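You operate a simulated robot arm through the tools that you are given. There is no shell and no other tool.

The job below is to be done with a simulated robot arm. You get a single attempt, and the scene is never put back.

## Task
Tidy up at the counter of the closet. At the end: the rolled black belt from the counter of the closet is in the top drawer of the closet; the folded red jumper from the counter of the closet is on the middle shelf of the closet; whatever was shut is shut again. Leave all else as you found it, and nothing knocked over (what rides in a drawer may roll over).

The check looks at the end state, three seconds after you hand in, the way a careful person would. Anything else that was tipped, shoved, dropped, spilled or broken makes it a failure.

## Robot
A 6-joint arm with a two-finger gripper, fixed in place. Base frame: the origin is on the floor under the middle of its stand, x ahead of it, y to its left, z up. Lengths are in m, angles in rad, forces in N, time in s.
It reaches about 1.572 m from its shoulder. Its first joint turns from -2.897 to 2.897 rad. Payload 2.45 kg.
The tool frame sits at the grasp point between the pads (the TCP): z along the fingers, y along the line on which they close. The tips reach 0.02 m beyond it. The gripper opens to 0.14 m; its body begins 0.168 m behind the TCP.
Orientation is that of the tool frame in the base frame, as [roll, pitch, yaw] about the fixed x, y, z axes, in that order (R = Rz(yaw) Ry(pitch) Rx(roll)). With the fingers straight down and closing along the base's y, the tool's x points along the base's -x, its y along +y and its z along -z.

## Interface
- The arm moves only by the tool play_rows. Its argument "moves" is a list of rows, each a list of 7 numbers: the shift along the tool's x, y, z in m, then the turn, a rotation vector about the tool's x, y, z in rad, then the gripper command, from -1 (shut) to 1 (fully open), values between in proportion. In form: [[tx, ty, tz, rx, ry, rz, jaw], ...]. A call has 1 to 20 rows; each row shifts and turns the commanded pose from where the row before left it, along the tool's axes as they then stand. A row lasts 0.2 s, in which the tool goes at most 0.05 m and 0.15 rad; a call with a longer step from one row to the next is refused whole, and so is a gripper value outside its range. A pose out of reach is approached as far as the arm can. The call stops where the force on the tool passes 40 N (or 10 N more than at its start, if that is more) or the arm is blocked; 0.2 s more then pass. The fingers move at their own pace (about 0.045 m/s each) and stop on an object; they squeeze with about 26 N. The grip force told is the motor's: it shows also when the fingers shut on nothing. Time passes only in rows, and 0.2 s behind the last, so rows that do not move let the fingers close. It gives the time, the measured TCP pose, the force on the tool (base axes), the opening and the grip force at its end, in the units of the frame above (readings bear some noise), with the torque about the TCP (base axes, N m) and any sound that the robot's microphone picked up.
- Cameras (640 x 400 px; columns grow to the right, rows downward): "scene" is fixed at [0.0549, -0.4978, 1.2754]; the picture's right is [0.74, -0.68, 0.00], its down [-0.13, -0.14, -0.98] and it looks along [0.66, 0.72, -0.19] (base axes); focal length 297 px, centre (320, 200). "wrist" rides on the gripper at [0.078, 0.011, -0.209] in the tool frame; the picture's right is [-0.14, 0.99, 0.00], its down [-0.92, -0.13, -0.37] and it looks along [-0.37, -0.05, 0.93] (tool axes); focal length 280 px, centre (320, 200). There is no depth. A picture from a camera that has moved, and an enlarged one, comes with that camera's place and axes in the base frame and with its lens. The place of the scene camera against the robot may be out by one fixed shift of up to 0.012 m in any direction.
- camera(camera): a new picture of that camera. It takes no simulated time.
- enlarge(camera, box): a new picture of the part [left, top, right, bottom] of that camera's present view, enlarged. It takes no simulated time.
- finish_job(): hands the job in; it is judged then, once.

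Nothing tells you positions but the pictures and the camera data. Unless the task says otherwise, let go and move clear before handing in.

The tools are called after "Request:" by a JSON object that holds its "fn" and its "kwargs". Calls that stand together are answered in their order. play_rows: Moves the arm, as the interface text tells. Its arguments: {"type":"object","properties":{"moves":{"type":"array"}},"required":["moves"]} The other tools are called the same way: camera (camera) takes a picture; enlarge (camera, box) takes an enlarged picture of a part of a camera's view; finish_job () hands the job in.

At the start:

```text
time_s: 0.0
tcp_pos: [0.5224, 0.2182, 1.4614]
orientation: [-3.142, 0.001, -3.141]
ft_force: [-0.2, 0.4, 0.9]
moment: [0.0, -0.01, -0.01]
gripper_width: 0.1401
finger_force: 0.1
```

scene: 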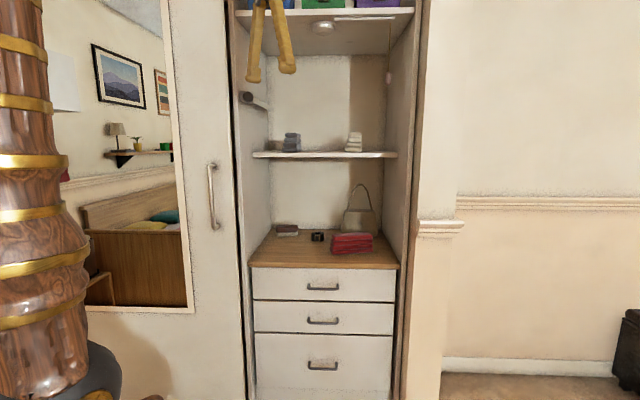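
wrist: 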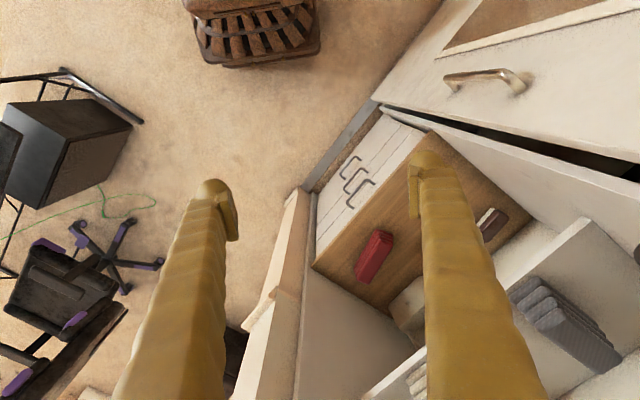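

I see a closet with a counter over three drawers, a middle shelf above, and the red jumper and the black belt on the counter. I'll look closer first.

Request:
{"fn": "enlarge", "kwargs": {"camera": "scene", "box": [230, 200, 420, 320]}}

Request:
{"fn": "enlarge", "kwargs": {"camera": "scene", "box": [220, 80, 420, 205]}}

Request:
{"fn": "enlarge", "kwargs": {"camera": "wrist", "box": [280, 80, 640, 400]}}

Request:
{"fn": "enlarge", "kwargs": {"camera": "scene", "box": [220, 250, 420, 400]}}

```text
3.33 times, centred on (325, 260) of scene
camera zoom: at [0.0549, -0.4978, 1.2754], right [0.74, -0.68, 0.0], down [-0.13, -0.14, -0.98], along [0.66, 0.72, -0.19], focal length 990 px, centre (303, 0)
```

zoom: 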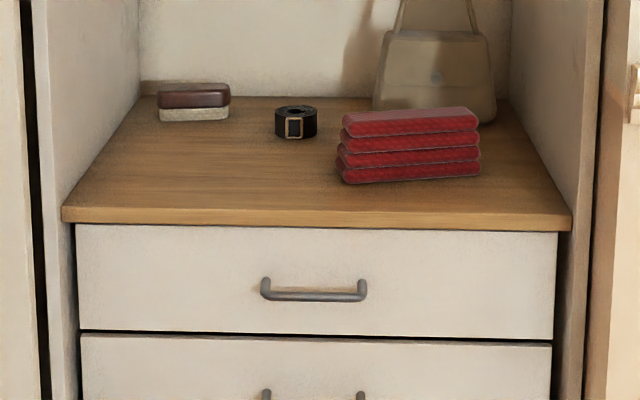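

```text
3.20 times, centred on (320, 142) of scene
camera zoom: at [0.0549, -0.4978, 1.2754], right [0.74, -0.68, 0.0], down [-0.13, -0.14, -0.98], along [0.66, 0.72, -0.19], focal length 950 px, centre (320, 384)
```

zoom: 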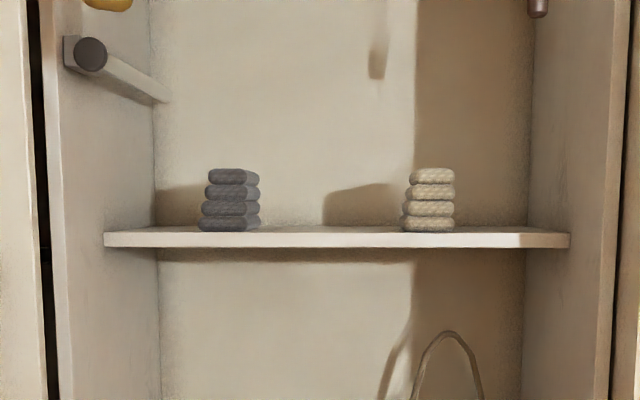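

```text
1.25 times, centred on (460, 240) of wrist
camera zoom: at [0.4428, 0.2287, 1.6697], right [0.14, 0.99, 0.0], down [0.92, -0.13, 0.37], along [0.37, -0.05, -0.93], focal length 350 px, centre (145, 150)
```

zoom: 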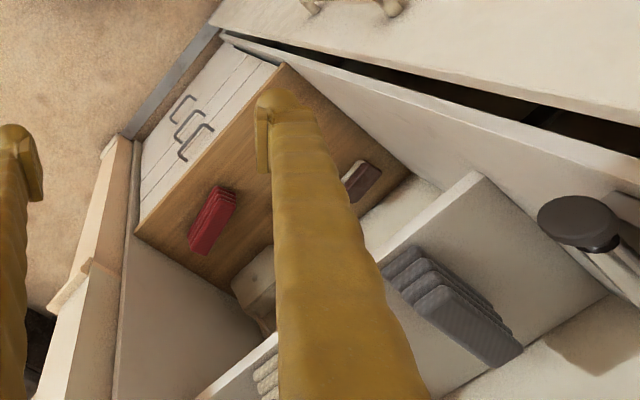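

```text
2.67 times, centred on (320, 325) of scene
camera zoom: at [0.0549, -0.4978, 1.2754], right [0.74, -0.68, 0.0], down [-0.13, -0.14, -0.98], along [0.66, 0.72, -0.19], focal length 792 px, centre (320, -133)
```

zoom: 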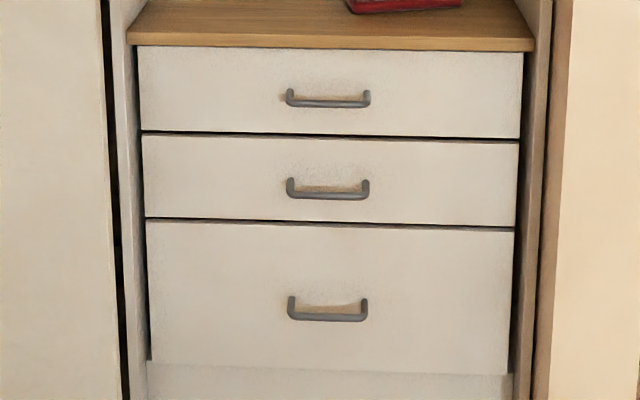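

Triangulating roughly, the closet front runs at 45° with its counter at z≈0.79. I'll enlarge a few more spots to measure the jumper, belt, handle and shelf.

Request:
{"fn": "enlarge", "kwargs": {"camera": "wrist", "box": [300, 140, 440, 290]}}

Request:
{"fn": "enlarge", "kwargs": {"camera": "wrist", "box": [440, 180, 640, 400]}}

Request:
{"fn": "enlarge", "kwargs": {"camera": "scene", "box": [300, 170, 400, 260]}}

Request:
{"fn": "enlarge", "kwargs": {"camera": "scene", "box": [0, 0, 320, 400]}}

```text
2.67 times, centred on (370, 215) of wrist
camera zoom: at [0.4428, 0.2287, 1.6697], right [0.14, 0.99, 0.0], down [0.92, -0.13, 0.37], along [0.37, -0.05, -0.93], focal length 748 px, centre (187, 160)
```

zoom: 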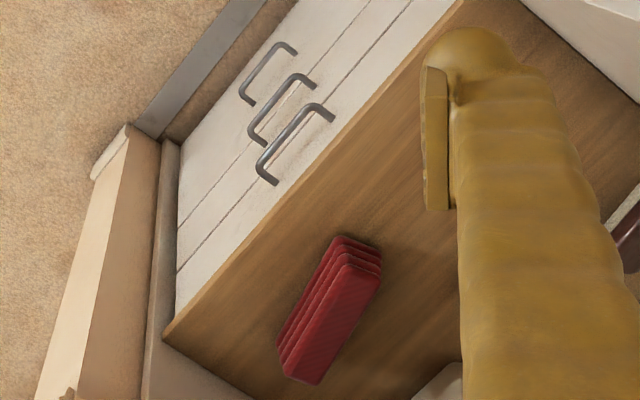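

```text
1.82 times, centred on (540, 290) of wrist
camera zoom: at [0.4428, 0.2287, 1.6697], right [0.14, 0.99, 0.0], down [0.92, -0.13, 0.37], along [0.37, -0.05, -0.93], focal length 510 px, centre (-80, 36)
```

zoom: 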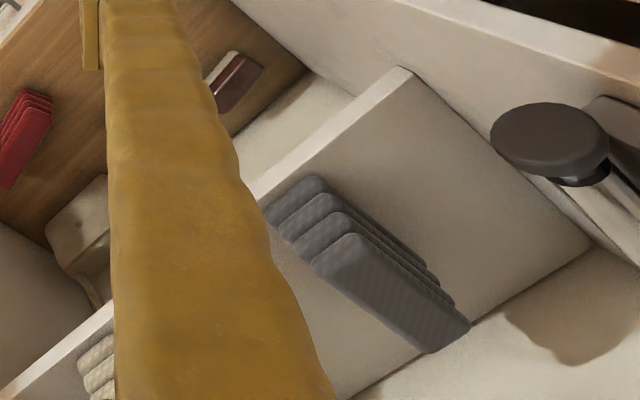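

```text
4.44 times, centred on (350, 215) of scene
camera zoom: at [0.0549, -0.4978, 1.2754], right [0.74, -0.68, 0.0], down [-0.13, -0.14, -0.98], along [0.66, 0.72, -0.19], focal length 1320 px, centre (187, 133)
```

zoom: 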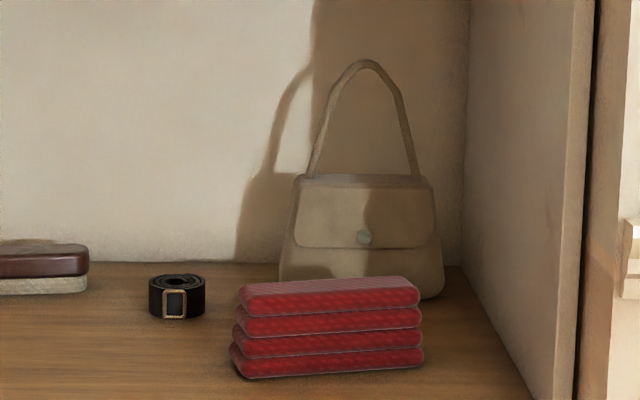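

```text
1.00 times, centred on (160, 200) of scene (not enlarged: the box is as wide or as high as the picture)
camera zoom: at [0.0549, -0.4978, 1.2754], right [0.74, -0.68, 0.0], down [-0.13, -0.14, -0.98], along [0.66, 0.72, -0.19], focal length 297 px, centre (480, 200)
```

zoom: 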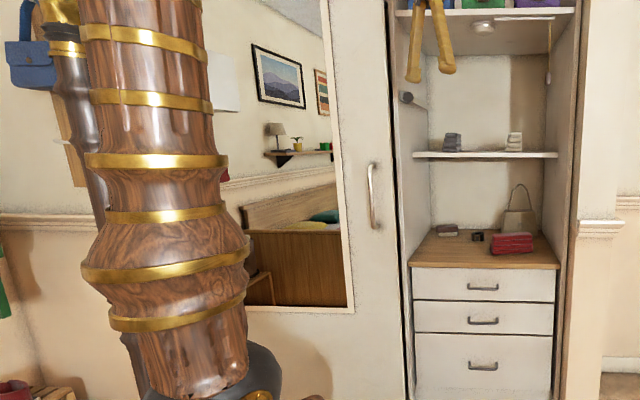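

I need a sharper look at the jumper, so I'll enlarge more on it before moving.

Request:
{"fn": "enlarge", "kwargs": {"camera": "wrist", "box": [345, 220, 393, 290]}}

Request:
{"fn": "enlarge", "kwargs": {"camera": "scene", "box": [325, 225, 380, 260]}}

Request:
{"fn": "enlarge", "kwargs": {"camera": "scene", "box": [270, 120, 380, 170]}}

Request:
{"fn": "enlarge", "kwargs": {"camera": "scene", "box": [295, 275, 350, 305]}}

```text
5.71 times, centred on (369, 255) of wrist
camera zoom: at [0.4428, 0.2287, 1.6697], right [0.14, 0.99, 0.0], down [0.92, -0.13, 0.37], along [0.37, -0.05, -0.93], focal length 1602 px, centre (40, -114)
```

zoom: 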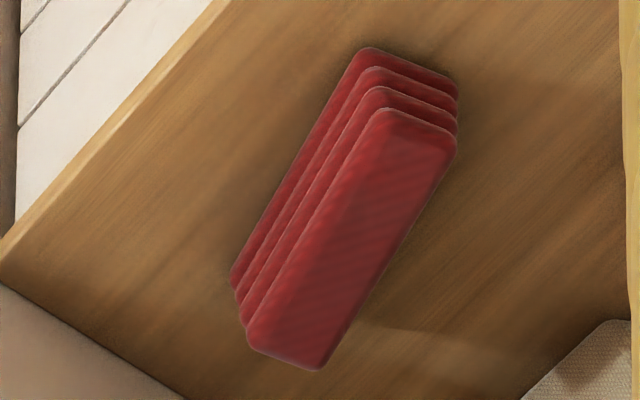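

```text
11.43 times, centred on (352, 242) of scene
camera zoom: at [0.0549, -0.4978, 1.2754], right [0.74, -0.68, 0.0], down [-0.13, -0.14, -0.98], along [0.66, 0.72, -0.19], focal length 3393 px, centre (-51, -286)
```

zoom: 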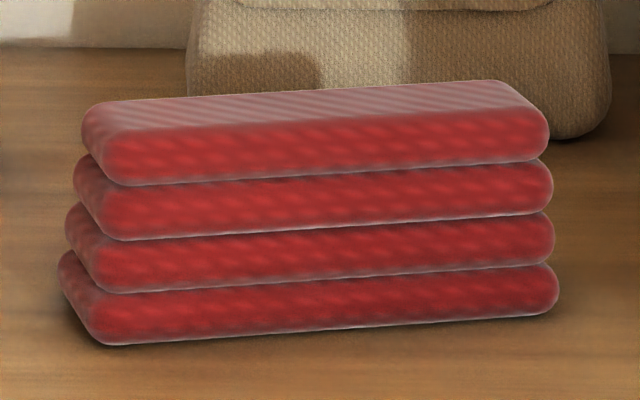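

```text
5.82 times, centred on (325, 145) of scene
camera zoom: at [0.0549, -0.4978, 1.2754], right [0.74, -0.68, 0.0], down [-0.13, -0.14, -0.98], along [0.66, 0.72, -0.19], focal length 1727 px, centre (291, 520)
```

zoom: 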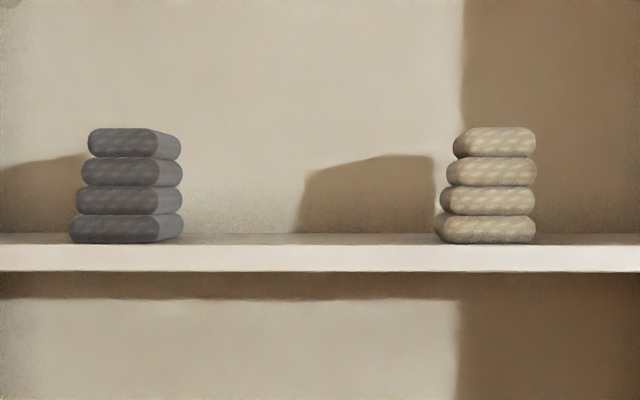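

```text
11.64 times, centred on (322, 290) of scene
camera zoom: at [0.0549, -0.4978, 1.2754], right [0.74, -0.68, 0.0], down [-0.13, -0.14, -0.98], along [0.66, 0.72, -0.19], focal length 3455 px, centre (291, -847)
```

zoom: 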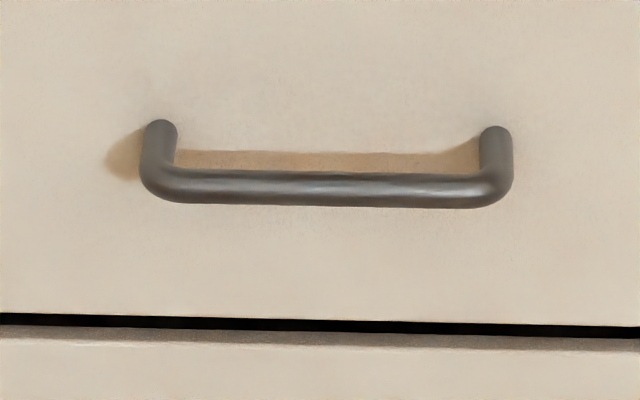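

The jumper is about 0.06 x 0.18 x 0.08 m, centred near (1.01, 0.33). The belt is near (1.02, 0.57), and the top drawer handle is near (0.81, 0.31, 0.70). First I'll move in front of the closet and turn the gripper toward the handle.

Request:
{"fn": "play_rows", "kwargs": {"moves": [[-0.0416, -0.0075, 0, 0, 0, 0, 0.2], [-0.0416, -0.0075, 0, 0, 0, 0, 0.2], [-0.0416, -0.0075, 0, 0, 0, 0, 0.2], [-0.0416, -0.0075, 0, 0, 0, 0, 0.2], [0, 0, 0, 0, 0, 0.1309, 0.2], [0, 0, 0, 0, 0, 0.1309, 0.2], [0, 0, 0, 0, 0, 0.1309, 0.2], [0, 0, 0, 0, 0, 0.1309, 0.2], [0, 0, 0, 0, 0, 0.1309, 0.2], [0, 0, 0, 0, 0, 0.1309, 0.2], [0, 0, 0.05, 0, 0, 0, 0.2], [0, 0, 0.05, 0, 0, 0, 0.2], [0, 0, 0.05, 0, 0, 0, 0.2]]}}

Request:
{"fn": "camera", "kwargs": {"camera": "scene"}}

Request:
{"fn": "camera", "kwargs": {"camera": "wrist"}}

```text
time_s: 2.8
tcp_pos: [0.69, 0.1874, 1.3122]
orientation: [3.14, 0.002, 2.358]
ft_force: [-0.8, -0.4, 0.5]
moment: [-0.02, 0.0, -0.03]
gripper_width: 0.084
finger_force: 0.1
```

```text
taken
```

scene: 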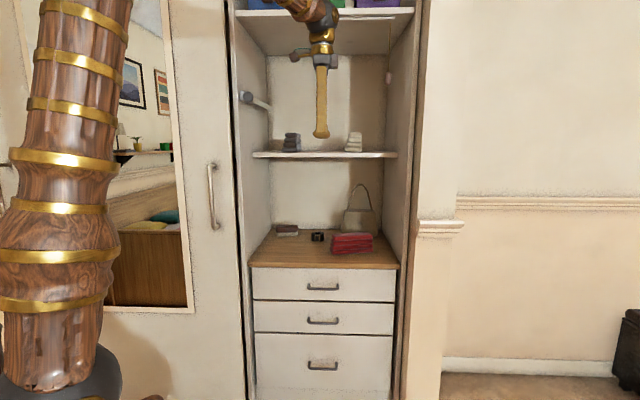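

```text
taken
camera wrist: at [0.6402, 0.2508, 1.5201], right [0.8, 0.6, 0.0], down [0.56, -0.74, 0.37], along [0.23, -0.29, -0.93], focal length 280 px, centre (320, 200)
```

wrist: 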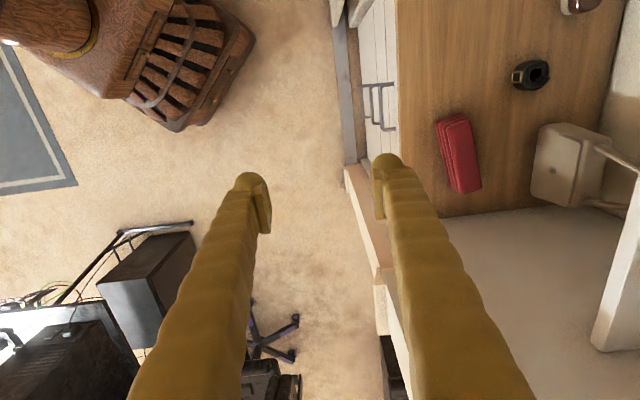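

The arm responds as commanded, and from here both the belt and the jumper are in view. I'll enlarge the wrist view to fix their positions.

Request:
{"fn": "enlarge", "kwargs": {"camera": "wrist", "box": [340, 0, 640, 220]}}

Request:
{"fn": "enlarge", "kwargs": {"camera": "wrist", "box": [420, 40, 570, 200]}}

Request:
{"fn": "enlarge", "kwargs": {"camera": "scene", "box": [220, 0, 420, 170]}}

```text
1.82 times, centred on (490, 110) of wrist
camera zoom: at [0.6402, 0.2508, 1.5201], right [0.8, 0.6, 0.0], down [0.56, -0.74, 0.37], along [0.23, -0.29, -0.93], focal length 510 px, centre (11, 364)
```

zoom: 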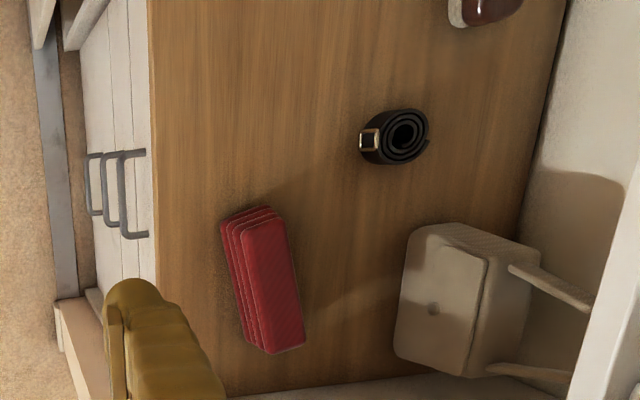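

```text
2.50 times, centred on (495, 120) of wrist
camera zoom: at [0.6402, 0.2508, 1.5201], right [0.8, 0.6, 0.0], down [0.56, -0.74, 0.37], along [0.23, -0.29, -0.93], focal length 701 px, centre (-118, 400)
```

zoom: 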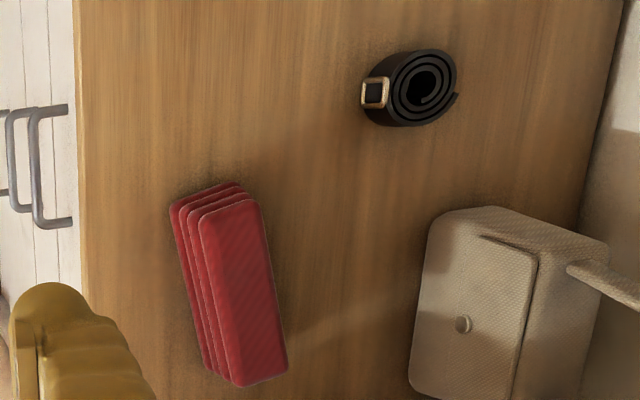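

```text
2.35 times, centred on (320, 85) of scene
camera zoom: at [0.0549, -0.4978, 1.2754], right [0.74, -0.68, 0.0], down [-0.13, -0.14, -0.98], along [0.66, 0.72, -0.19], focal length 699 px, centre (320, 471)
```

zoom: 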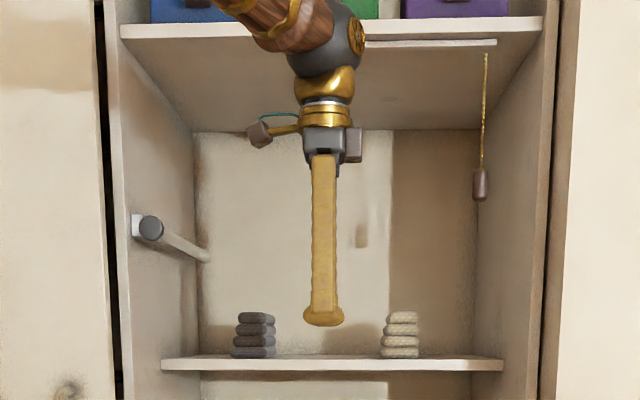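

The belt sits at about (u 1.116, w 0.317) in closet axes, and the handle bar is at about (0.797, 0.351, z 0.697). Next I'll tilt the gripper nearly level, pointing at the closet, with the fingers closing vertically.

Request:
{"fn": "play_rows", "kwargs": {"moves": [[0, 0, 0, -0.147, 0, 0, -0.25], [0, 0, 0, -0.147, 0, 0, -0.25], [0, 0, 0, -0.147, 0, 0, -0.25], [0, 0, 0, -0.147, 0, 0, -0.25], [0, 0, 0, -0.147, 0, 0, -0.25], [0, 0, 0, -0.147, 0, 0, -0.25], [0, 0, 0, -0.147, 0, 0, -0.25], [0, 0, 0, -0.147, 0, 0, -0.25], [0, 0, 0, -0.147, 0, 0, -0.25], [0, 0, 0, -0.147, 0, 0, -0.25]]}}

Request:
{"fn": "camera", "kwargs": {"camera": "scene"}}

Request:
{"fn": "camera", "kwargs": {"camera": "wrist"}}

```text
time_s: 5.0
tcp_pos: [0.6889, 0.1882, 1.312]
orientation: [1.669, 0.001, 2.356]
ft_force: [0.1, 0.6, 0.3]
moment: [-0.03, 0.02, -0.01]
gripper_width: 0.0524
finger_force: 0.1
```

```text
taken
```

scene: 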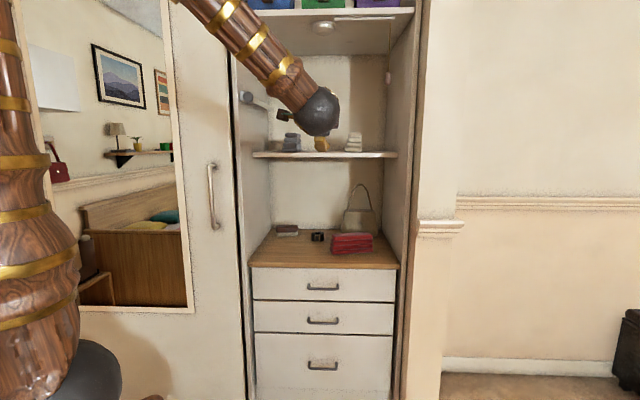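

```text
taken
camera wrist: at [0.4866, 0.0968, 1.3426], right [0.16, -0.03, 0.99], down [0.38, -0.92, -0.09], along [0.91, 0.39, -0.14], focal length 280 px, centre (320, 200)
```

wrist: 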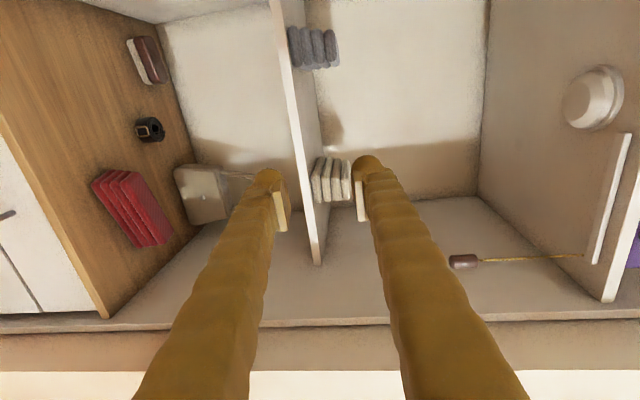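

The gripper now points into the closet, and the shelf and its neighbours are clear in the wrist view. I'll measure the shelf while I'm here.

Request:
{"fn": "enlarge", "kwargs": {"camera": "wrist", "box": [250, 0, 400, 100]}}

Request:
{"fn": "enlarge", "kwargs": {"camera": "wrist", "box": [250, 120, 400, 280]}}

Request:
{"fn": "enlarge", "kwargs": {"camera": "scene", "box": [230, 60, 430, 180]}}

```text
4.00 times, centred on (325, 50) of wrist
camera zoom: at [0.4866, 0.0968, 1.3426], right [0.16, -0.03, 0.99], down [0.38, -0.92, -0.09], along [0.91, 0.39, -0.14], focal length 1122 px, centre (300, 800)
```

zoom: 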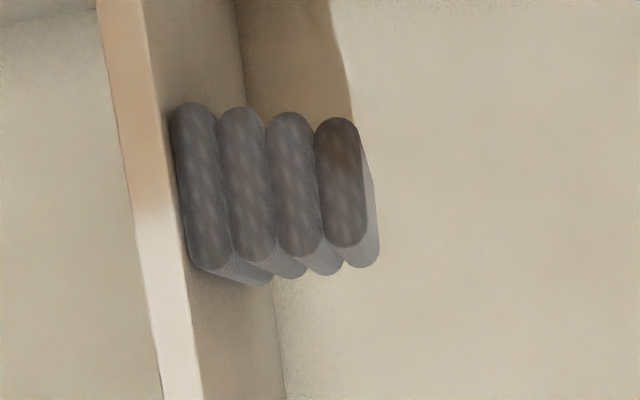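

```text
2.50 times, centred on (325, 200) of wrist
camera zoom: at [0.4866, 0.0968, 1.3426], right [0.16, -0.03, 0.99], down [0.38, -0.92, -0.09], along [0.91, 0.39, -0.14], focal length 701 px, centre (308, 200)
```

zoom: 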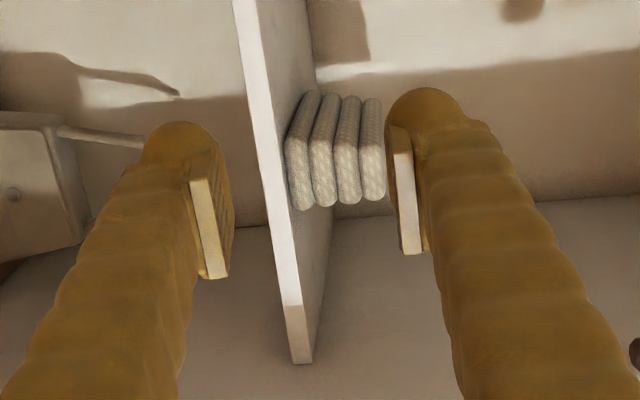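

```text
3.20 times, centred on (330, 120) of scene
camera zoom: at [0.0549, -0.4978, 1.2754], right [0.74, -0.68, 0.0], down [-0.13, -0.14, -0.98], along [0.66, 0.72, -0.19], focal length 950 px, centre (288, 456)
```

zoom: 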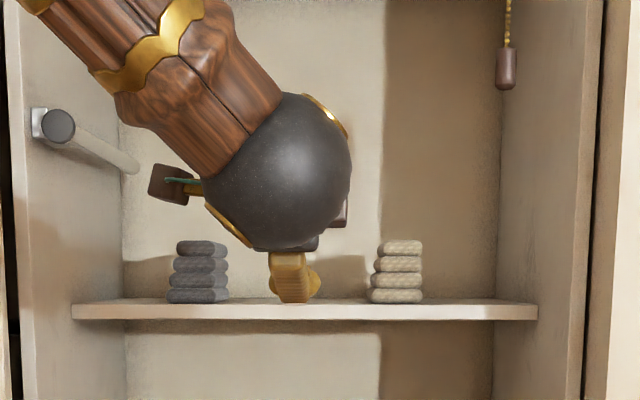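

The gap on the middle shelf between the grey and beige stacks is about 0.21 m (w 0.236–0.450), and the shelf top is at z≈1.235. Now I'll lower the gripper to handle height.

Request:
{"fn": "play_rows", "kwargs": {"moves": [[0, -0.0471, 0.0046, 0, 0, 0, -0.25], [0, -0.0471, 0.0046, 0, 0, 0, -0.25], [0, -0.0471, 0.0046, 0, 0, 0, -0.25], [0, -0.0471, 0.0046, 0, 0, 0, -0.25], [0, -0.0471, 0.0046, 0, 0, 0, -0.25], [0, -0.0471, 0.0046, 0, 0, 0, -0.25], [0, -0.0471, 0.0046, 0, 0, 0, -0.25]]}}

Request:
{"fn": "camera", "kwargs": {"camera": "scene"}}

```text
time_s: 6.6
tcp_pos: [0.7084, 0.1835, 0.9843]
orientation: [1.672, 0.004, 2.359]
ft_force: [0.9, -0.6, 0.0]
moment: [-0.02, 0.02, 0.0]
gripper_width: 0.0523
finger_force: 0.1
out of reach, approached as far as the arm can: row 6, 7
```

```text
taken
```

scene: 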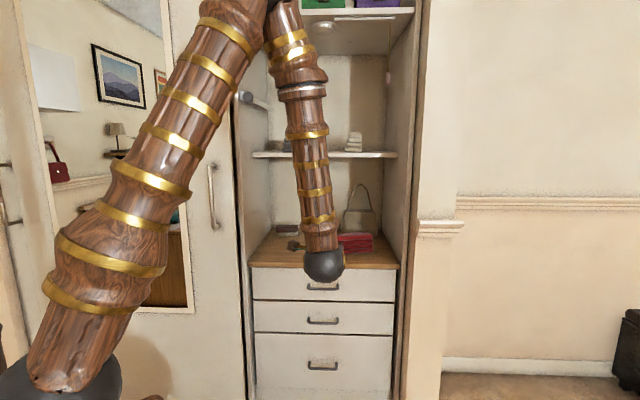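

The arm was at its inner fold limit around shoulder height, so I'll move a little further out and keep descending to the handle.

Request:
{"fn": "play_rows", "kwargs": {"moves": [[0, 0.0044, 0.0448, 0, 0, 0, -0.25], [0, -0.0471, 0.0046, 0, 0, 0, -0.25], [0, -0.0471, 0.0046, 0, 0, 0, -0.25], [0, -0.0471, 0.0046, 0, 0, 0, -0.25], [0, -0.0471, 0.0046, 0, 0, 0, -0.25], [0, -0.0471, 0.0046, 0, 0, 0, -0.25], [0, -0.0471, 0.0046, 0, 0, 0, -0.25], [0, 0, 0, 0, 0, 0, -0.25]]}}

Request:
{"fn": "camera", "kwargs": {"camera": "scene"}}

Request:
{"fn": "camera", "kwargs": {"camera": "wrist"}}

```text
time_s: 8.4
tcp_pos: [0.7388, 0.2181, 0.6993]
orientation: [1.67, 0.003, 2.358]
ft_force: [0.6, 0.3, 0.8]
moment: [0.03, -0.02, 0.0]
gripper_width: 0.0526
finger_force: 0.0
```

```text
taken
```

scene: 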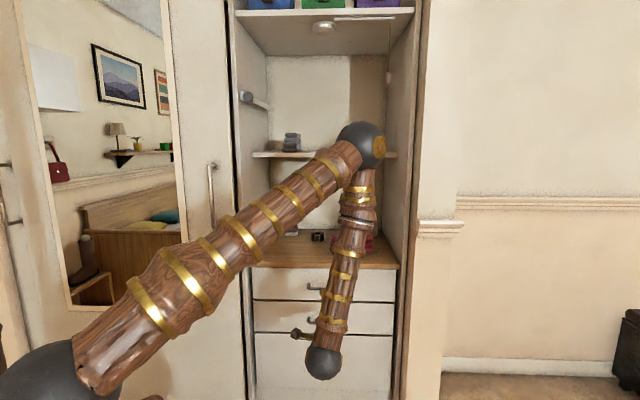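

```text
taken
camera wrist: at [0.5355, 0.1258, 0.7313], right [0.17, -0.03, 0.99], down [0.38, -0.92, -0.09], along [0.91, 0.39, -0.14], focal length 280 px, centre (320, 200)
```

wrist: 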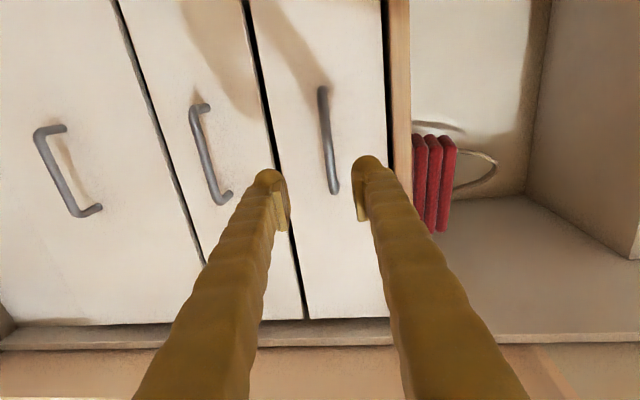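

The gripper is level with the top drawer's handle, and the bar shows between the fingers. I'll move forward to straddle the bar and then close on it.

Request:
{"fn": "play_rows", "kwargs": {"moves": [[0.006, 0.0038, 0.0387, 0, 0, 0, -0.25], [0.006, 0.0038, 0.0387, 0, 0, 0, -0.25], [0.006, 0.0038, 0.0387, 0, 0, 0, -0.25], [0, 0, 0, 0, 0, 0, -0.25]]}}

Request:
{"fn": "camera", "kwargs": {"camera": "wrist"}}

Request:
{"fn": "enlarge", "kwargs": {"camera": "scene", "box": [240, 240, 420, 380]}}

```text
time_s: 9.4
tcp_pos: [0.8075, 0.3119, 0.7004]
orientation: [1.671, 0.0, 2.359]
ft_force: [-0.4, -0.2, 0.6]
moment: [0.01, -0.03, 0.0]
gripper_width: 0.0526
finger_force: 0.2
```

```text
taken
camera wrist: at [0.606, 0.2207, 0.7312], right [0.17, -0.03, 0.99], down [0.38, -0.92, -0.09], along [0.91, 0.39, -0.14], focal length 280 px, centre (320, 200)
```

wrist: 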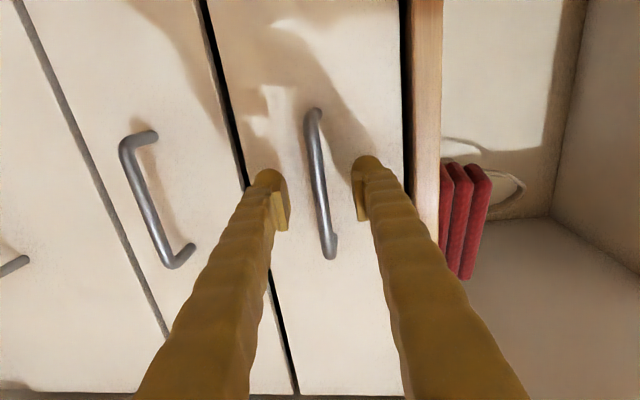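

```text
2.86 times, centred on (330, 310) of scene
camera zoom: at [0.0549, -0.4978, 1.2754], right [0.74, -0.68, 0.0], down [-0.13, -0.14, -0.98], along [0.66, 0.72, -0.19], focal length 848 px, centre (291, -114)
```

zoom: 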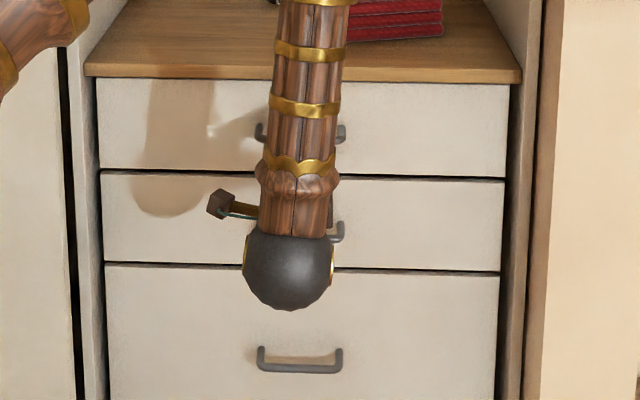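

The bar is between the pads, at TCP height. Closing on it now.

Request:
{"fn": "play_rows", "kwargs": {"moves": [[0, 0, 0, 0, 0, 0, -1], [0, 0, 0, 0, 0, 0, -1], [0, 0, 0, 0, 0, 0, -1], [0, 0, 0, 0, 0, 0, -1], [0, 0, 0, 0, 0, 0, -1]]}}

```text
time_s: 10.6
tcp_pos: [0.8092, 0.3095, 0.7013]
orientation: [1.669, 0.001, 2.359]
ft_force: [0.8, 1.3, 6.7]
moment: [0.04, 0.0, 0.06]
gripper_width: 0.008
finger_force: 35.8
```

The grip stopped at 8 mm, so the bar is held. I'll pull the drawer out slowly.

Request:
{"fn": "play_rows", "kwargs": {"moves": [[0, -0.0012, -0.0124, 0, 0, 0, -1], [0, -0.002, -0.02, 0, 0, 0, -1], [0, -0.0025, -0.025, 0, 0, 0, -1]]}}

Request:
{"fn": "camera", "kwargs": {"camera": "wrist"}}

```text
time_s: 11.4
tcp_pos: [0.7675, 0.2695, 0.701]
orientation: [1.671, 0.001, 2.359]
ft_force: [-6.6, 7.8, 12.6]
moment: [0.1, -0.04, 0.19]
gripper_width: 0.0077
finger_force: 36.0
```

```text
taken
camera wrist: at [0.5646, 0.179, 0.7313], right [0.17, -0.03, 0.99], down [0.38, -0.92, -0.09], along [0.91, 0.39, -0.14], focal length 280 px, centre (320, 200)
```

wrist: 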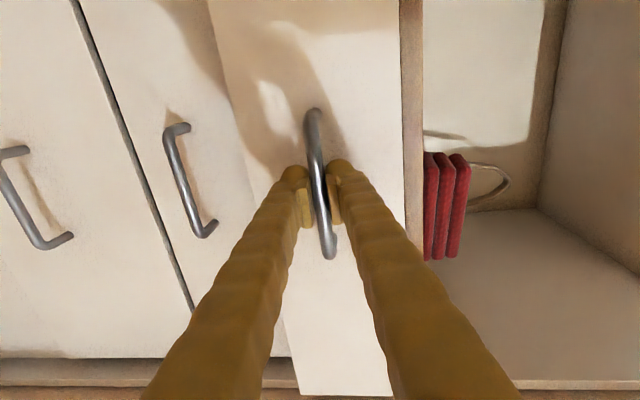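

The drawer is sliding out. I'll keep pulling, easing the small side and vertical forces.

Request:
{"fn": "play_rows", "kwargs": {"moves": [[0.001, -0.0015, -0.0239, 0, 0, 0, -1], [0.0005, -0.0018, -0.0239, 0, 0, 0, -1], [0, -0.0024, -0.0239, 0, 0, 0, -1], [0, -0.0024, -0.0239, 0, 0, 0, -1], [0, -0.0024, -0.0239, 0, 0, 0, -1]]}}

Request:
{"fn": "camera", "kwargs": {"camera": "scene"}}

Request:
{"fn": "camera", "kwargs": {"camera": "wrist"}}

```text
time_s: 12.5
tcp_pos: [0.6959, 0.1979, 0.6991]
orientation: [1.671, 0.001, 2.354]
ft_force: [1.1, 0.3, -7.4]
moment: [0.05, 0.04, -0.05]
gripper_width: 0.0077
finger_force: 35.4
stopped in row 5: the force on the tool passed its limit at 41 N (the readings are from after the stop); the commanded pose is now the measured one
```

```text
taken
```

scene: 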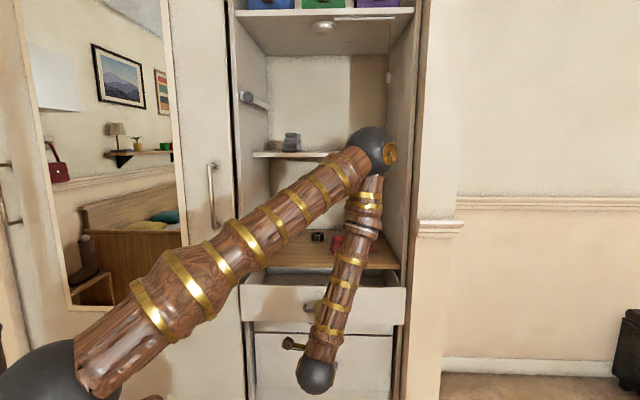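

```text
taken
camera wrist: at [0.4916, 0.1071, 0.7318], right [0.17, -0.02, 0.99], down [0.38, -0.92, -0.09], along [0.91, 0.39, -0.14], focal length 280 px, centre (320, 200)
```

wrist: 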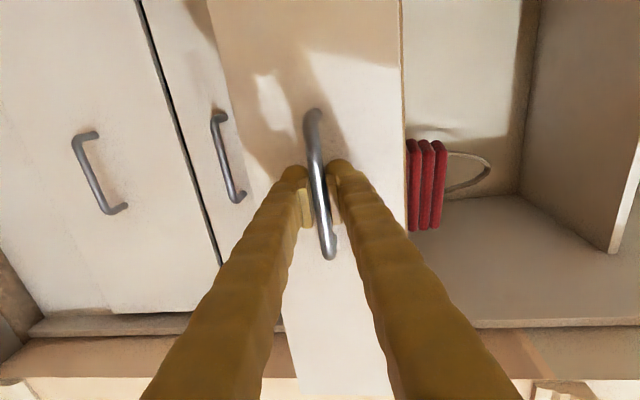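

The drawer stopped at about 16 cm open, which is enough for the belt. I'll let go of the handle, back off and rise, then look into the drawer.

Request:
{"fn": "play_rows", "kwargs": {"moves": [[0, 0, 0, 0, 0, 0, -0.3], [0, 0, 0, 0, 0, 0, -0.3], [0, 0, 0, 0, 0, 0, -0.3], [0, 0, 0, 0, 0, 0, -0.3], [0, -0.0029, -0.0299, 0, 0, 0, -0.3], [0, -0.0029, -0.0299, 0, 0, 0, -0.3]]}}

Request:
{"fn": "camera", "kwargs": {"camera": "wrist"}}

Request:
{"fn": "camera", "kwargs": {"camera": "scene"}}

```text
time_s: 13.9
tcp_pos: [0.6629, 0.1533, 0.6954]
orientation: [1.67, 0.001, 2.359]
ft_force: [-0.3, 0.5, 0.2]
moment: [0.01, 0.0, -0.02]
gripper_width: 0.0491
finger_force: 0.0
out of reach, approached as far as the arm can: row 6
```

```text
taken
camera wrist: at [0.4606, 0.0626, 0.7263], right [0.17, -0.03, 0.99], down [0.38, -0.92, -0.09], along [0.91, 0.39, -0.14], focal length 280 px, centre (320, 200)
```

wrist: 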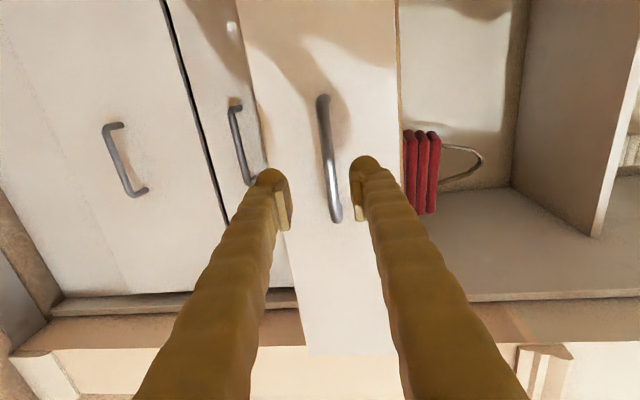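

```text
taken
```

scene: 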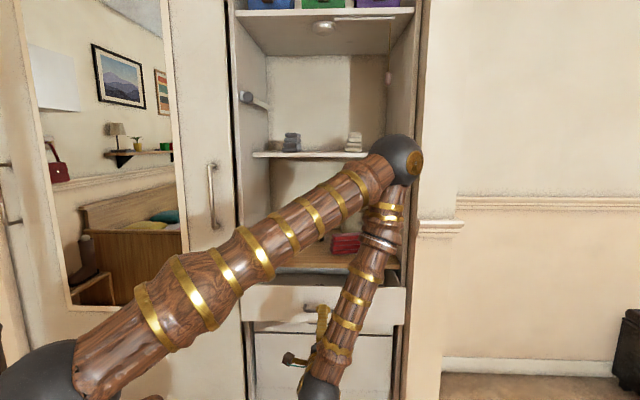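

The handle is free and the drawer stays open. I'll rise while turning the gripper to point down, for a view into the drawer.

Request:
{"fn": "play_rows", "kwargs": {"moves": [[0, 0.0448, -0.0045, 0, 0, 0, -0.3], [0, 0.0448, -0.0045, 0.1, 0, 0, -0.3], [0, 0.0441, -0.0089, 0.149, 0, 0, -0.3], [0, 0.0423, -0.0154, 0.149, 0, 0, -0.3], [0, 0.0395, -0.0216, 0.149, 0, 0, -0.3], [0, 0.0358, -0.0272, 0.149, 0, 0, 0], [0, 0.0314, -0.0323, 0.149, 0, 0, 0], [0, 0.0262, -0.0366, 0.149, 0, 0, 0], [0, 0.0204, -0.0401, 0.149, 0, 0, 0], [0, 0.0142, -0.0427, 0.149, 0, 0, 0], [0, 0.0076, -0.0443, 0.149, 0, 0, 0], [0, 0, 0, 0, 0, 0, 0]]}}

Request:
{"fn": "camera", "kwargs": {"camera": "wrist"}}

Request:
{"fn": "camera", "kwargs": {"camera": "scene"}}

```text
time_s: 16.5
tcp_pos: [0.6947, 0.1461, 1.1804]
orientation: [3.114, 0.005, 2.355]
ft_force: [-0.7, -0.2, -0.3]
moment: [-0.01, -0.01, -0.05]
gripper_width: 0.07
finger_force: 0.0
out of reach, approached as far as the arm can: row 1, 2
```

```text
taken
camera wrist: at [0.6425, 0.2062, 1.3893], right [0.8, 0.6, 0.03], down [0.55, -0.75, 0.37], along [0.24, -0.28, -0.93], focal length 280 px, centre (320, 200)
```

wrist: 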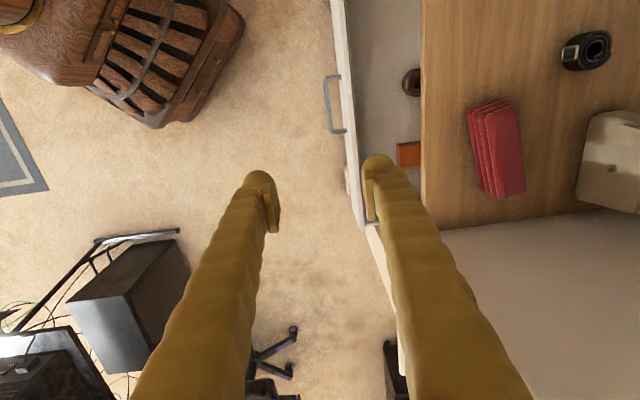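

```text
taken
```

scene: 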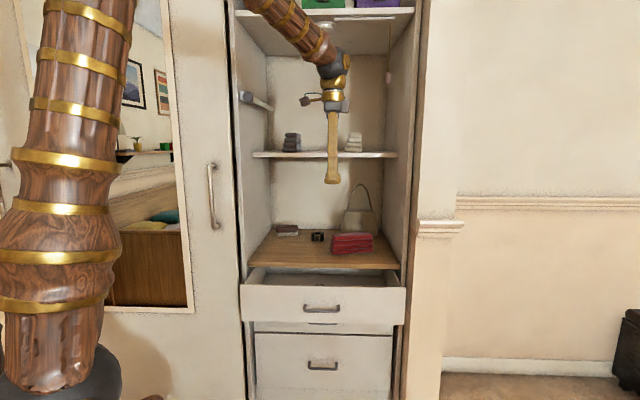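

The drawer holds a few things already. I'll look closely to find free room for the belt.

Request:
{"fn": "enlarge", "kwargs": {"camera": "wrist", "box": [310, 0, 470, 230]}}

Request:
{"fn": "enlarge", "kwargs": {"camera": "scene", "box": [230, 210, 420, 330]}}

```text
1.74 times, centred on (390, 115) of wrist
camera zoom: at [0.6425, 0.2062, 1.3893], right [0.8, 0.6, 0.03], down [0.55, -0.75, 0.37], along [0.24, -0.28, -0.93], focal length 488 px, centre (198, 348)
```

zoom: 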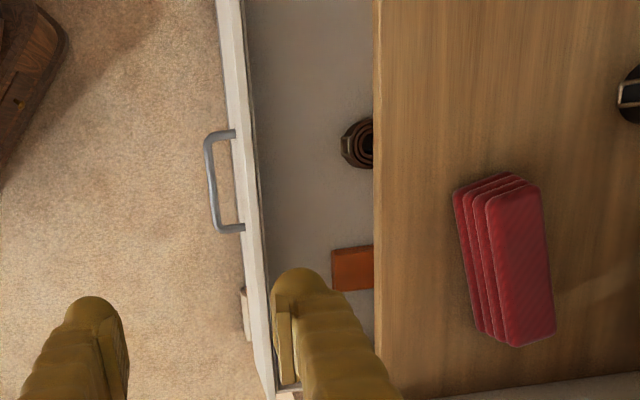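

```text
3.33 times, centred on (325, 270) of scene
camera zoom: at [0.0549, -0.4978, 1.2754], right [0.74, -0.68, 0.0], down [-0.13, -0.14, -0.98], along [0.66, 0.72, -0.19], focal length 990 px, centre (303, -33)
```

zoom: 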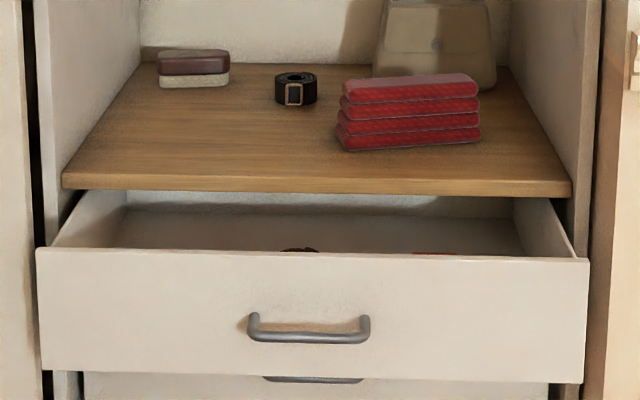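

There is already a brown rolled belt near w 0.33 and an orange wallet near w 0.50 in the drawer, both set back. The front-left of the drawer is free. Now I'll turn the gripper to point into the closet at 45°, with the fingers closing sideways for the belt.

Request:
{"fn": "play_rows", "kwargs": {"moves": [[0, 0, 0, 0, 0, -0.1428, 0.5], [0, 0, 0, 0, 0, -0.1428, 0.5], [0, 0, 0, 0, 0, -0.1428, 0.5], [0, 0, 0, 0, 0, -0.1428, 0.5], [0, 0, 0, 0, 0, -0.1428, 0.5], [0, 0, 0, 0, 0, -0.1428, 0.5], [0, 0, 0, 0, 0, -0.1428, 0.5], [0, 0, 0, 0, 0, -0.1428, 0.5], [0, 0, 0, 0, 0, -0.1428, 0.5], [0, 0, 0, 0, 0, -0.1428, 0.5], [0, 0, 0, 0, 0, -0.1428, 0.5], [0, 0, 0, 0, -0.1262, 0, 0.5], [0, 0, 0, 0, -0.1262, 0, 0.5], [0, 0, 0, 0, -0.1262, 0, 0.5], [0, 0, 0, 0, -0.1262, 0, 0.5], [0, 0, 0, 0, -0.1262, 0, 0.5], [0, 0, 0, 0, -0.1262, 0, 0.5]]}}

Request:
{"fn": "camera", "kwargs": {"camera": "wrist"}}

Request:
{"fn": "camera", "kwargs": {"camera": "scene"}}

```text
time_s: 20.1
tcp_pos: [0.6967, 0.1472, 1.1811]
orientation: [-3.136, 0.788, -2.354]
ft_force: [0.6, 0.5, 0.2]
moment: [-0.02, 0.0, 0.01]
gripper_width: 0.105
finger_force: 0.0
```

```text
taken
camera wrist: at [0.5442, 0.0115, 1.2719], right [-0.63, 0.77, 0.09], down [0.36, 0.19, 0.91], along [0.69, 0.61, -0.4], focal length 280 px, centre (320, 200)
```

wrist: 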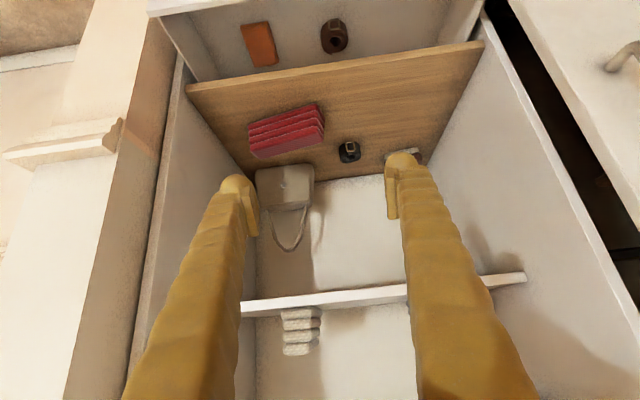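

```text
taken
```

scene: 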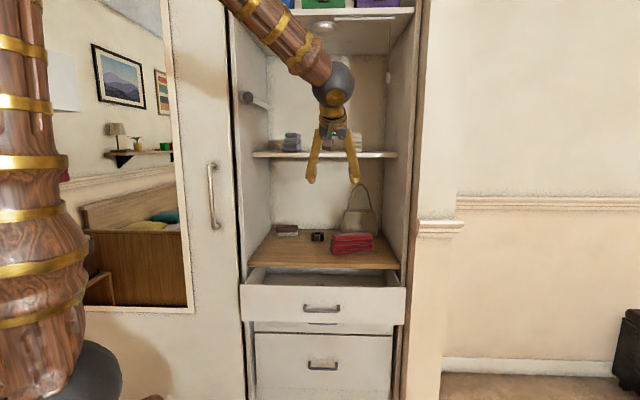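

I'm oriented for the belt. Next I'll go onto the approach line and stop about 20 cm short to recheck.

Request:
{"fn": "play_rows", "kwargs": {"moves": [[-0.01855, 0.01193, 0.0404, 0, 0, 0, 0.5], [-0.01855, 0.01193, 0.0404, 0, 0, 0, 0.5], [-0.01855, 0.01193, 0.0404, 0, 0, 0, 0.5], [-0.01855, 0.01193, 0.0404, 0, 0, 0, 0.5], [-0.01855, 0.01193, 0.0404, 0, 0, 0, 0.5], [-0.01855, 0.01193, 0.0404, 0, 0, 0, 0.5], [0, 0, 0.045, 0, 0, 0, 0.5], [0, 0, 0.045, 0, 0, 0, 0.5], [0, 0, 0.045, 0, 0, 0, 0.5], [0, 0, 0.045, 0, 0, 0, 0.5], [0, 0, 0, 0, 0, 0, 0.5]]}}

Request:
{"fn": "camera", "kwargs": {"camera": "wrist"}}

Request:
{"fn": "camera", "kwargs": {"camera": "scene"}}

```text
time_s: 22.5
tcp_pos: [0.9146, 0.463, 0.9595]
orientation: [-3.138, 0.787, -2.355]
ft_force: [0.3, 0.0, 0.3]
moment: [0.02, 0.0, -0.01]
gripper_width: 0.1048
finger_force: 0.1
```

```text
taken
camera wrist: at [0.7611, 0.3277, 1.0512], right [-0.63, 0.77, 0.09], down [0.36, 0.19, 0.91], along [0.68, 0.61, -0.4], focal length 280 px, centre (320, 200)
```

wrist: 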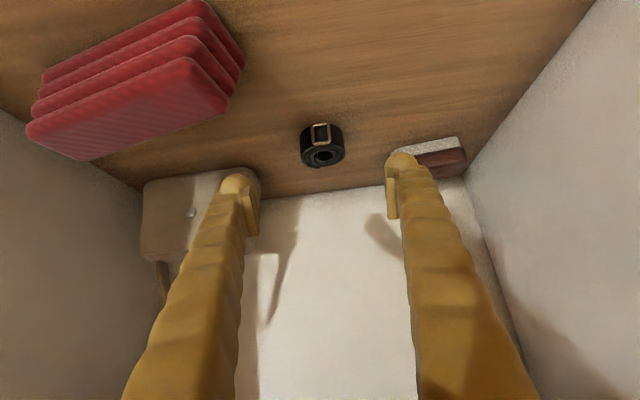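

```text
taken
```

scene: 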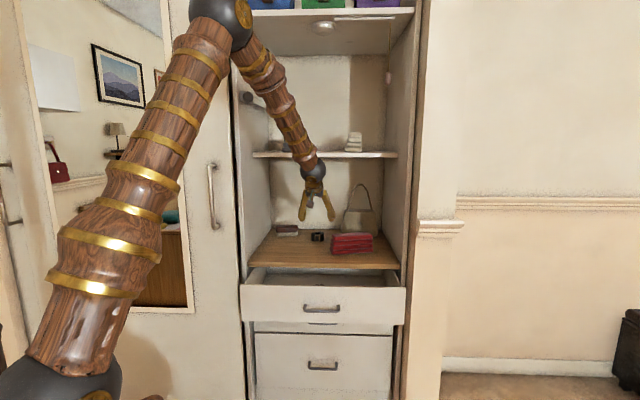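

The belt is centred between the fingers in view. I'll enlarge to refine its place before the last stretch.

Request:
{"fn": "enlarge", "kwargs": {"camera": "wrist", "box": [270, 100, 380, 200]}}

Request:
{"fn": "enlarge", "kwargs": {"camera": "scene", "box": [260, 140, 390, 270]}}

```text
4.00 times, centred on (325, 150) of wrist
camera zoom: at [0.7611, 0.3277, 1.0512], right [-0.63, 0.77, 0.09], down [0.36, 0.19, 0.91], along [0.68, 0.61, -0.4], focal length 1122 px, centre (300, 400)
```

zoom: 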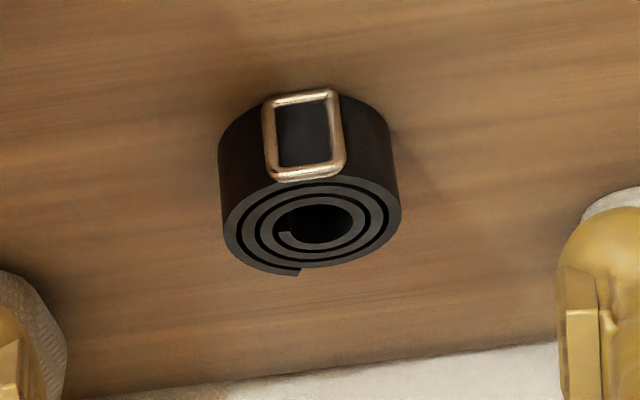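

```text
3.08 times, centred on (325, 205) of scene
camera zoom: at [0.0549, -0.4978, 1.2754], right [0.74, -0.68, 0.0], down [-0.13, -0.14, -0.98], along [0.66, 0.72, -0.19], focal length 914 px, centre (305, 185)
```

zoom: 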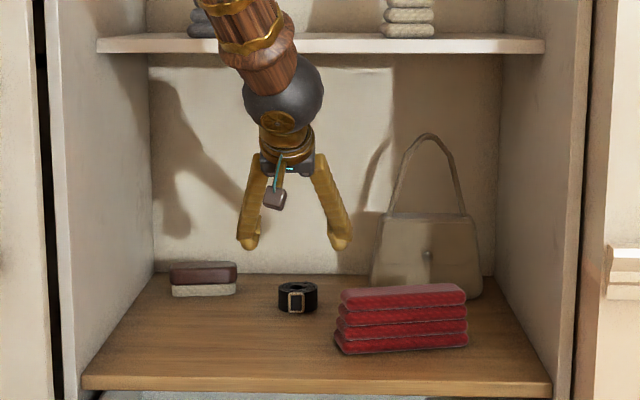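

The belt is about 67 mm across and 35 mm tall, centred near (u 1.12, w 0.316). I'll advance along the finger axis to put the pads on either side of it.

Request:
{"fn": "play_rows", "kwargs": {"moves": [[-0.0019, 0.0007, 0.0398, 0, 0, 0, 0.5], [-0.0019, 0.0007, 0.0398, 0, 0, 0, 0.5], [-0.0019, 0.0007, 0.0398, 0, 0, 0, 0.5], [-0.0019, 0.0007, 0.0398, 0, 0, 0, 0.5], [-0.001, 0.0003, 0.02, 0, 0, 0, 0.5], [0, 0, 0, 0, 0, 0, 0.5]]}}

Request:
{"fn": "camera", "kwargs": {"camera": "wrist"}}

Request:
{"fn": "enlarge", "kwargs": {"camera": "scene", "box": [250, 150, 400, 270]}}

```text
time_s: 23.9
tcp_pos: [1.0054, 0.5602, 0.8396]
orientation: [-3.138, 0.785, -2.354]
ft_force: [-0.2, 0.1, -0.1]
moment: [-0.03, 0.02, -0.04]
gripper_width: 0.1048
finger_force: 0.1
```

```text
taken
camera wrist: at [0.8538, 0.4248, 0.9315], right [-0.63, 0.77, 0.1], down [0.37, 0.19, 0.91], along [0.68, 0.61, -0.4], focal length 280 px, centre (320, 200)
```

wrist: 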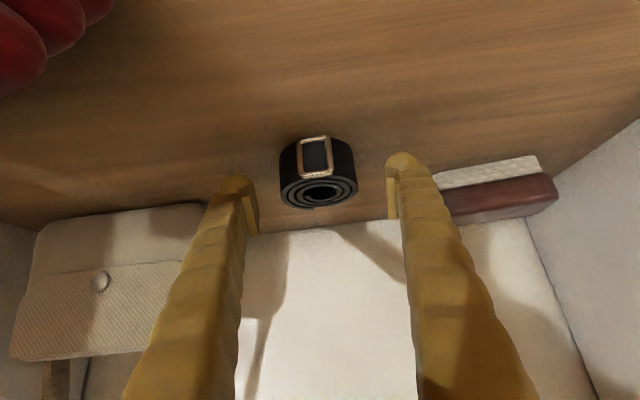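

```text
3.33 times, centred on (325, 210) of scene
camera zoom: at [0.0549, -0.4978, 1.2754], right [0.74, -0.68, 0.0], down [-0.13, -0.14, -0.98], along [0.66, 0.72, -0.19], focal length 990 px, centre (303, 167)
```

zoom: 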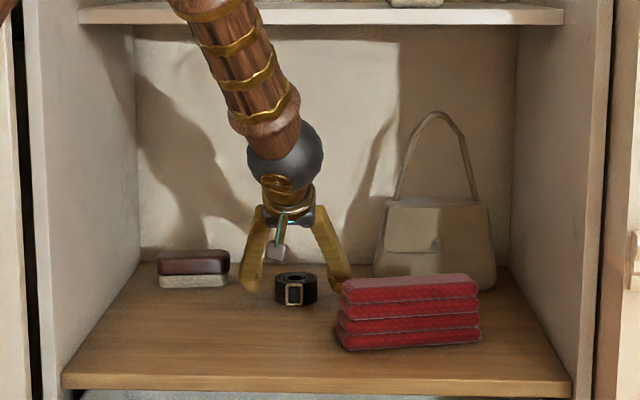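

The pads straddle the belt, with the case and the bag clear on either side. One last short advance, then I'll close.

Request:
{"fn": "play_rows", "kwargs": {"moves": [[0, 0, 0.01, 0, 0, 0, 0.35], [-0.0005, 0, 0.01, 0, 0, 0, 0.35], [0, 0, 0, 0, 0, 0, 0], [0, 0, 0, 0, 0, 0, -1], [0, 0, 0, 0, 0, 0, -1], [0, 0, 0, 0, 0, 0, -1], [0, 0, 0, 0, 0, 0, -1]]}}

Request:
{"fn": "camera", "kwargs": {"camera": "wrist"}}

Request:
{"fn": "enlarge", "kwargs": {"camera": "scene", "box": [250, 150, 400, 270]}}

```text
time_s: 25.5
tcp_pos: [1.0162, 0.5692, 0.8253]
orientation: [-3.138, 0.785, -2.356]
ft_force: [-1.1, -0.3, -0.2]
moment: [-0.03, -0.02, 0.03]
gripper_width: 0.0705
finger_force: 26.0
```

```text
taken
camera wrist: at [0.8637, 0.4347, 0.9179], right [-0.63, 0.77, 0.09], down [0.37, 0.19, 0.91], along [0.68, 0.61, -0.4], focal length 280 px, centre (320, 200)
```

wrist: 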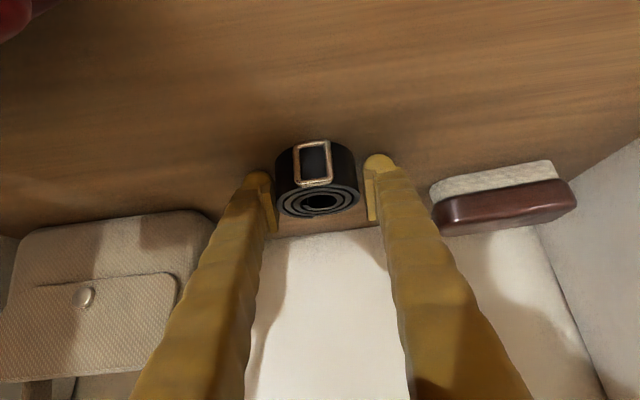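

```text
3.33 times, centred on (325, 210) of scene
camera zoom: at [0.0549, -0.4978, 1.2754], right [0.74, -0.68, 0.0], down [-0.13, -0.14, -0.98], along [0.66, 0.72, -0.19], focal length 990 px, centre (303, 167)
```

zoom: 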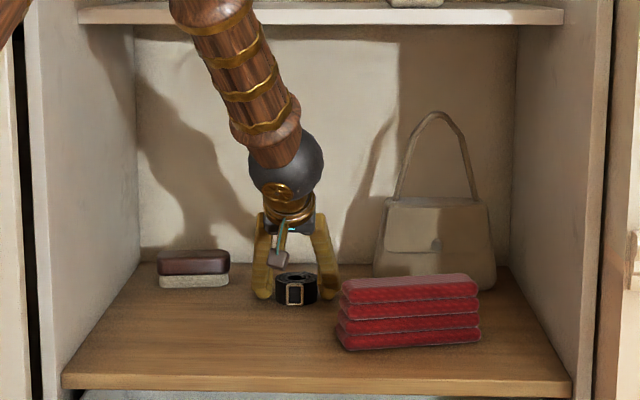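

The belt is held at 70 mm wide with 26 N. I'll lift it a little, check it, and back out along the approach line.

Request:
{"fn": "play_rows", "kwargs": {"moves": [[-0.0142, 0, -0.0141, 0, 0, 0, -1], [0, 0, -0.02, 0, 0, 0, -1]]}}

Request:
{"fn": "camera", "kwargs": {"camera": "wrist"}}

```text
time_s: 26.1
tcp_pos: [1.006, 0.5609, 0.8592]
orientation: [-3.138, 0.785, -2.355]
ft_force: [-0.6, 0.0, -1.7]
moment: [0.03, -0.03, -0.03]
gripper_width: 0.0704
finger_force: 25.9
```

```text
taken
camera wrist: at [0.8539, 0.4245, 0.9518], right [-0.63, 0.77, 0.09], down [0.37, 0.19, 0.91], along [0.68, 0.61, -0.4], focal length 280 px, centre (320, 200)
```

wrist: 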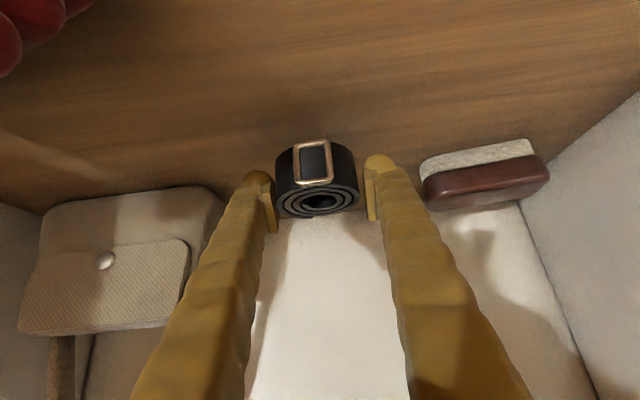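

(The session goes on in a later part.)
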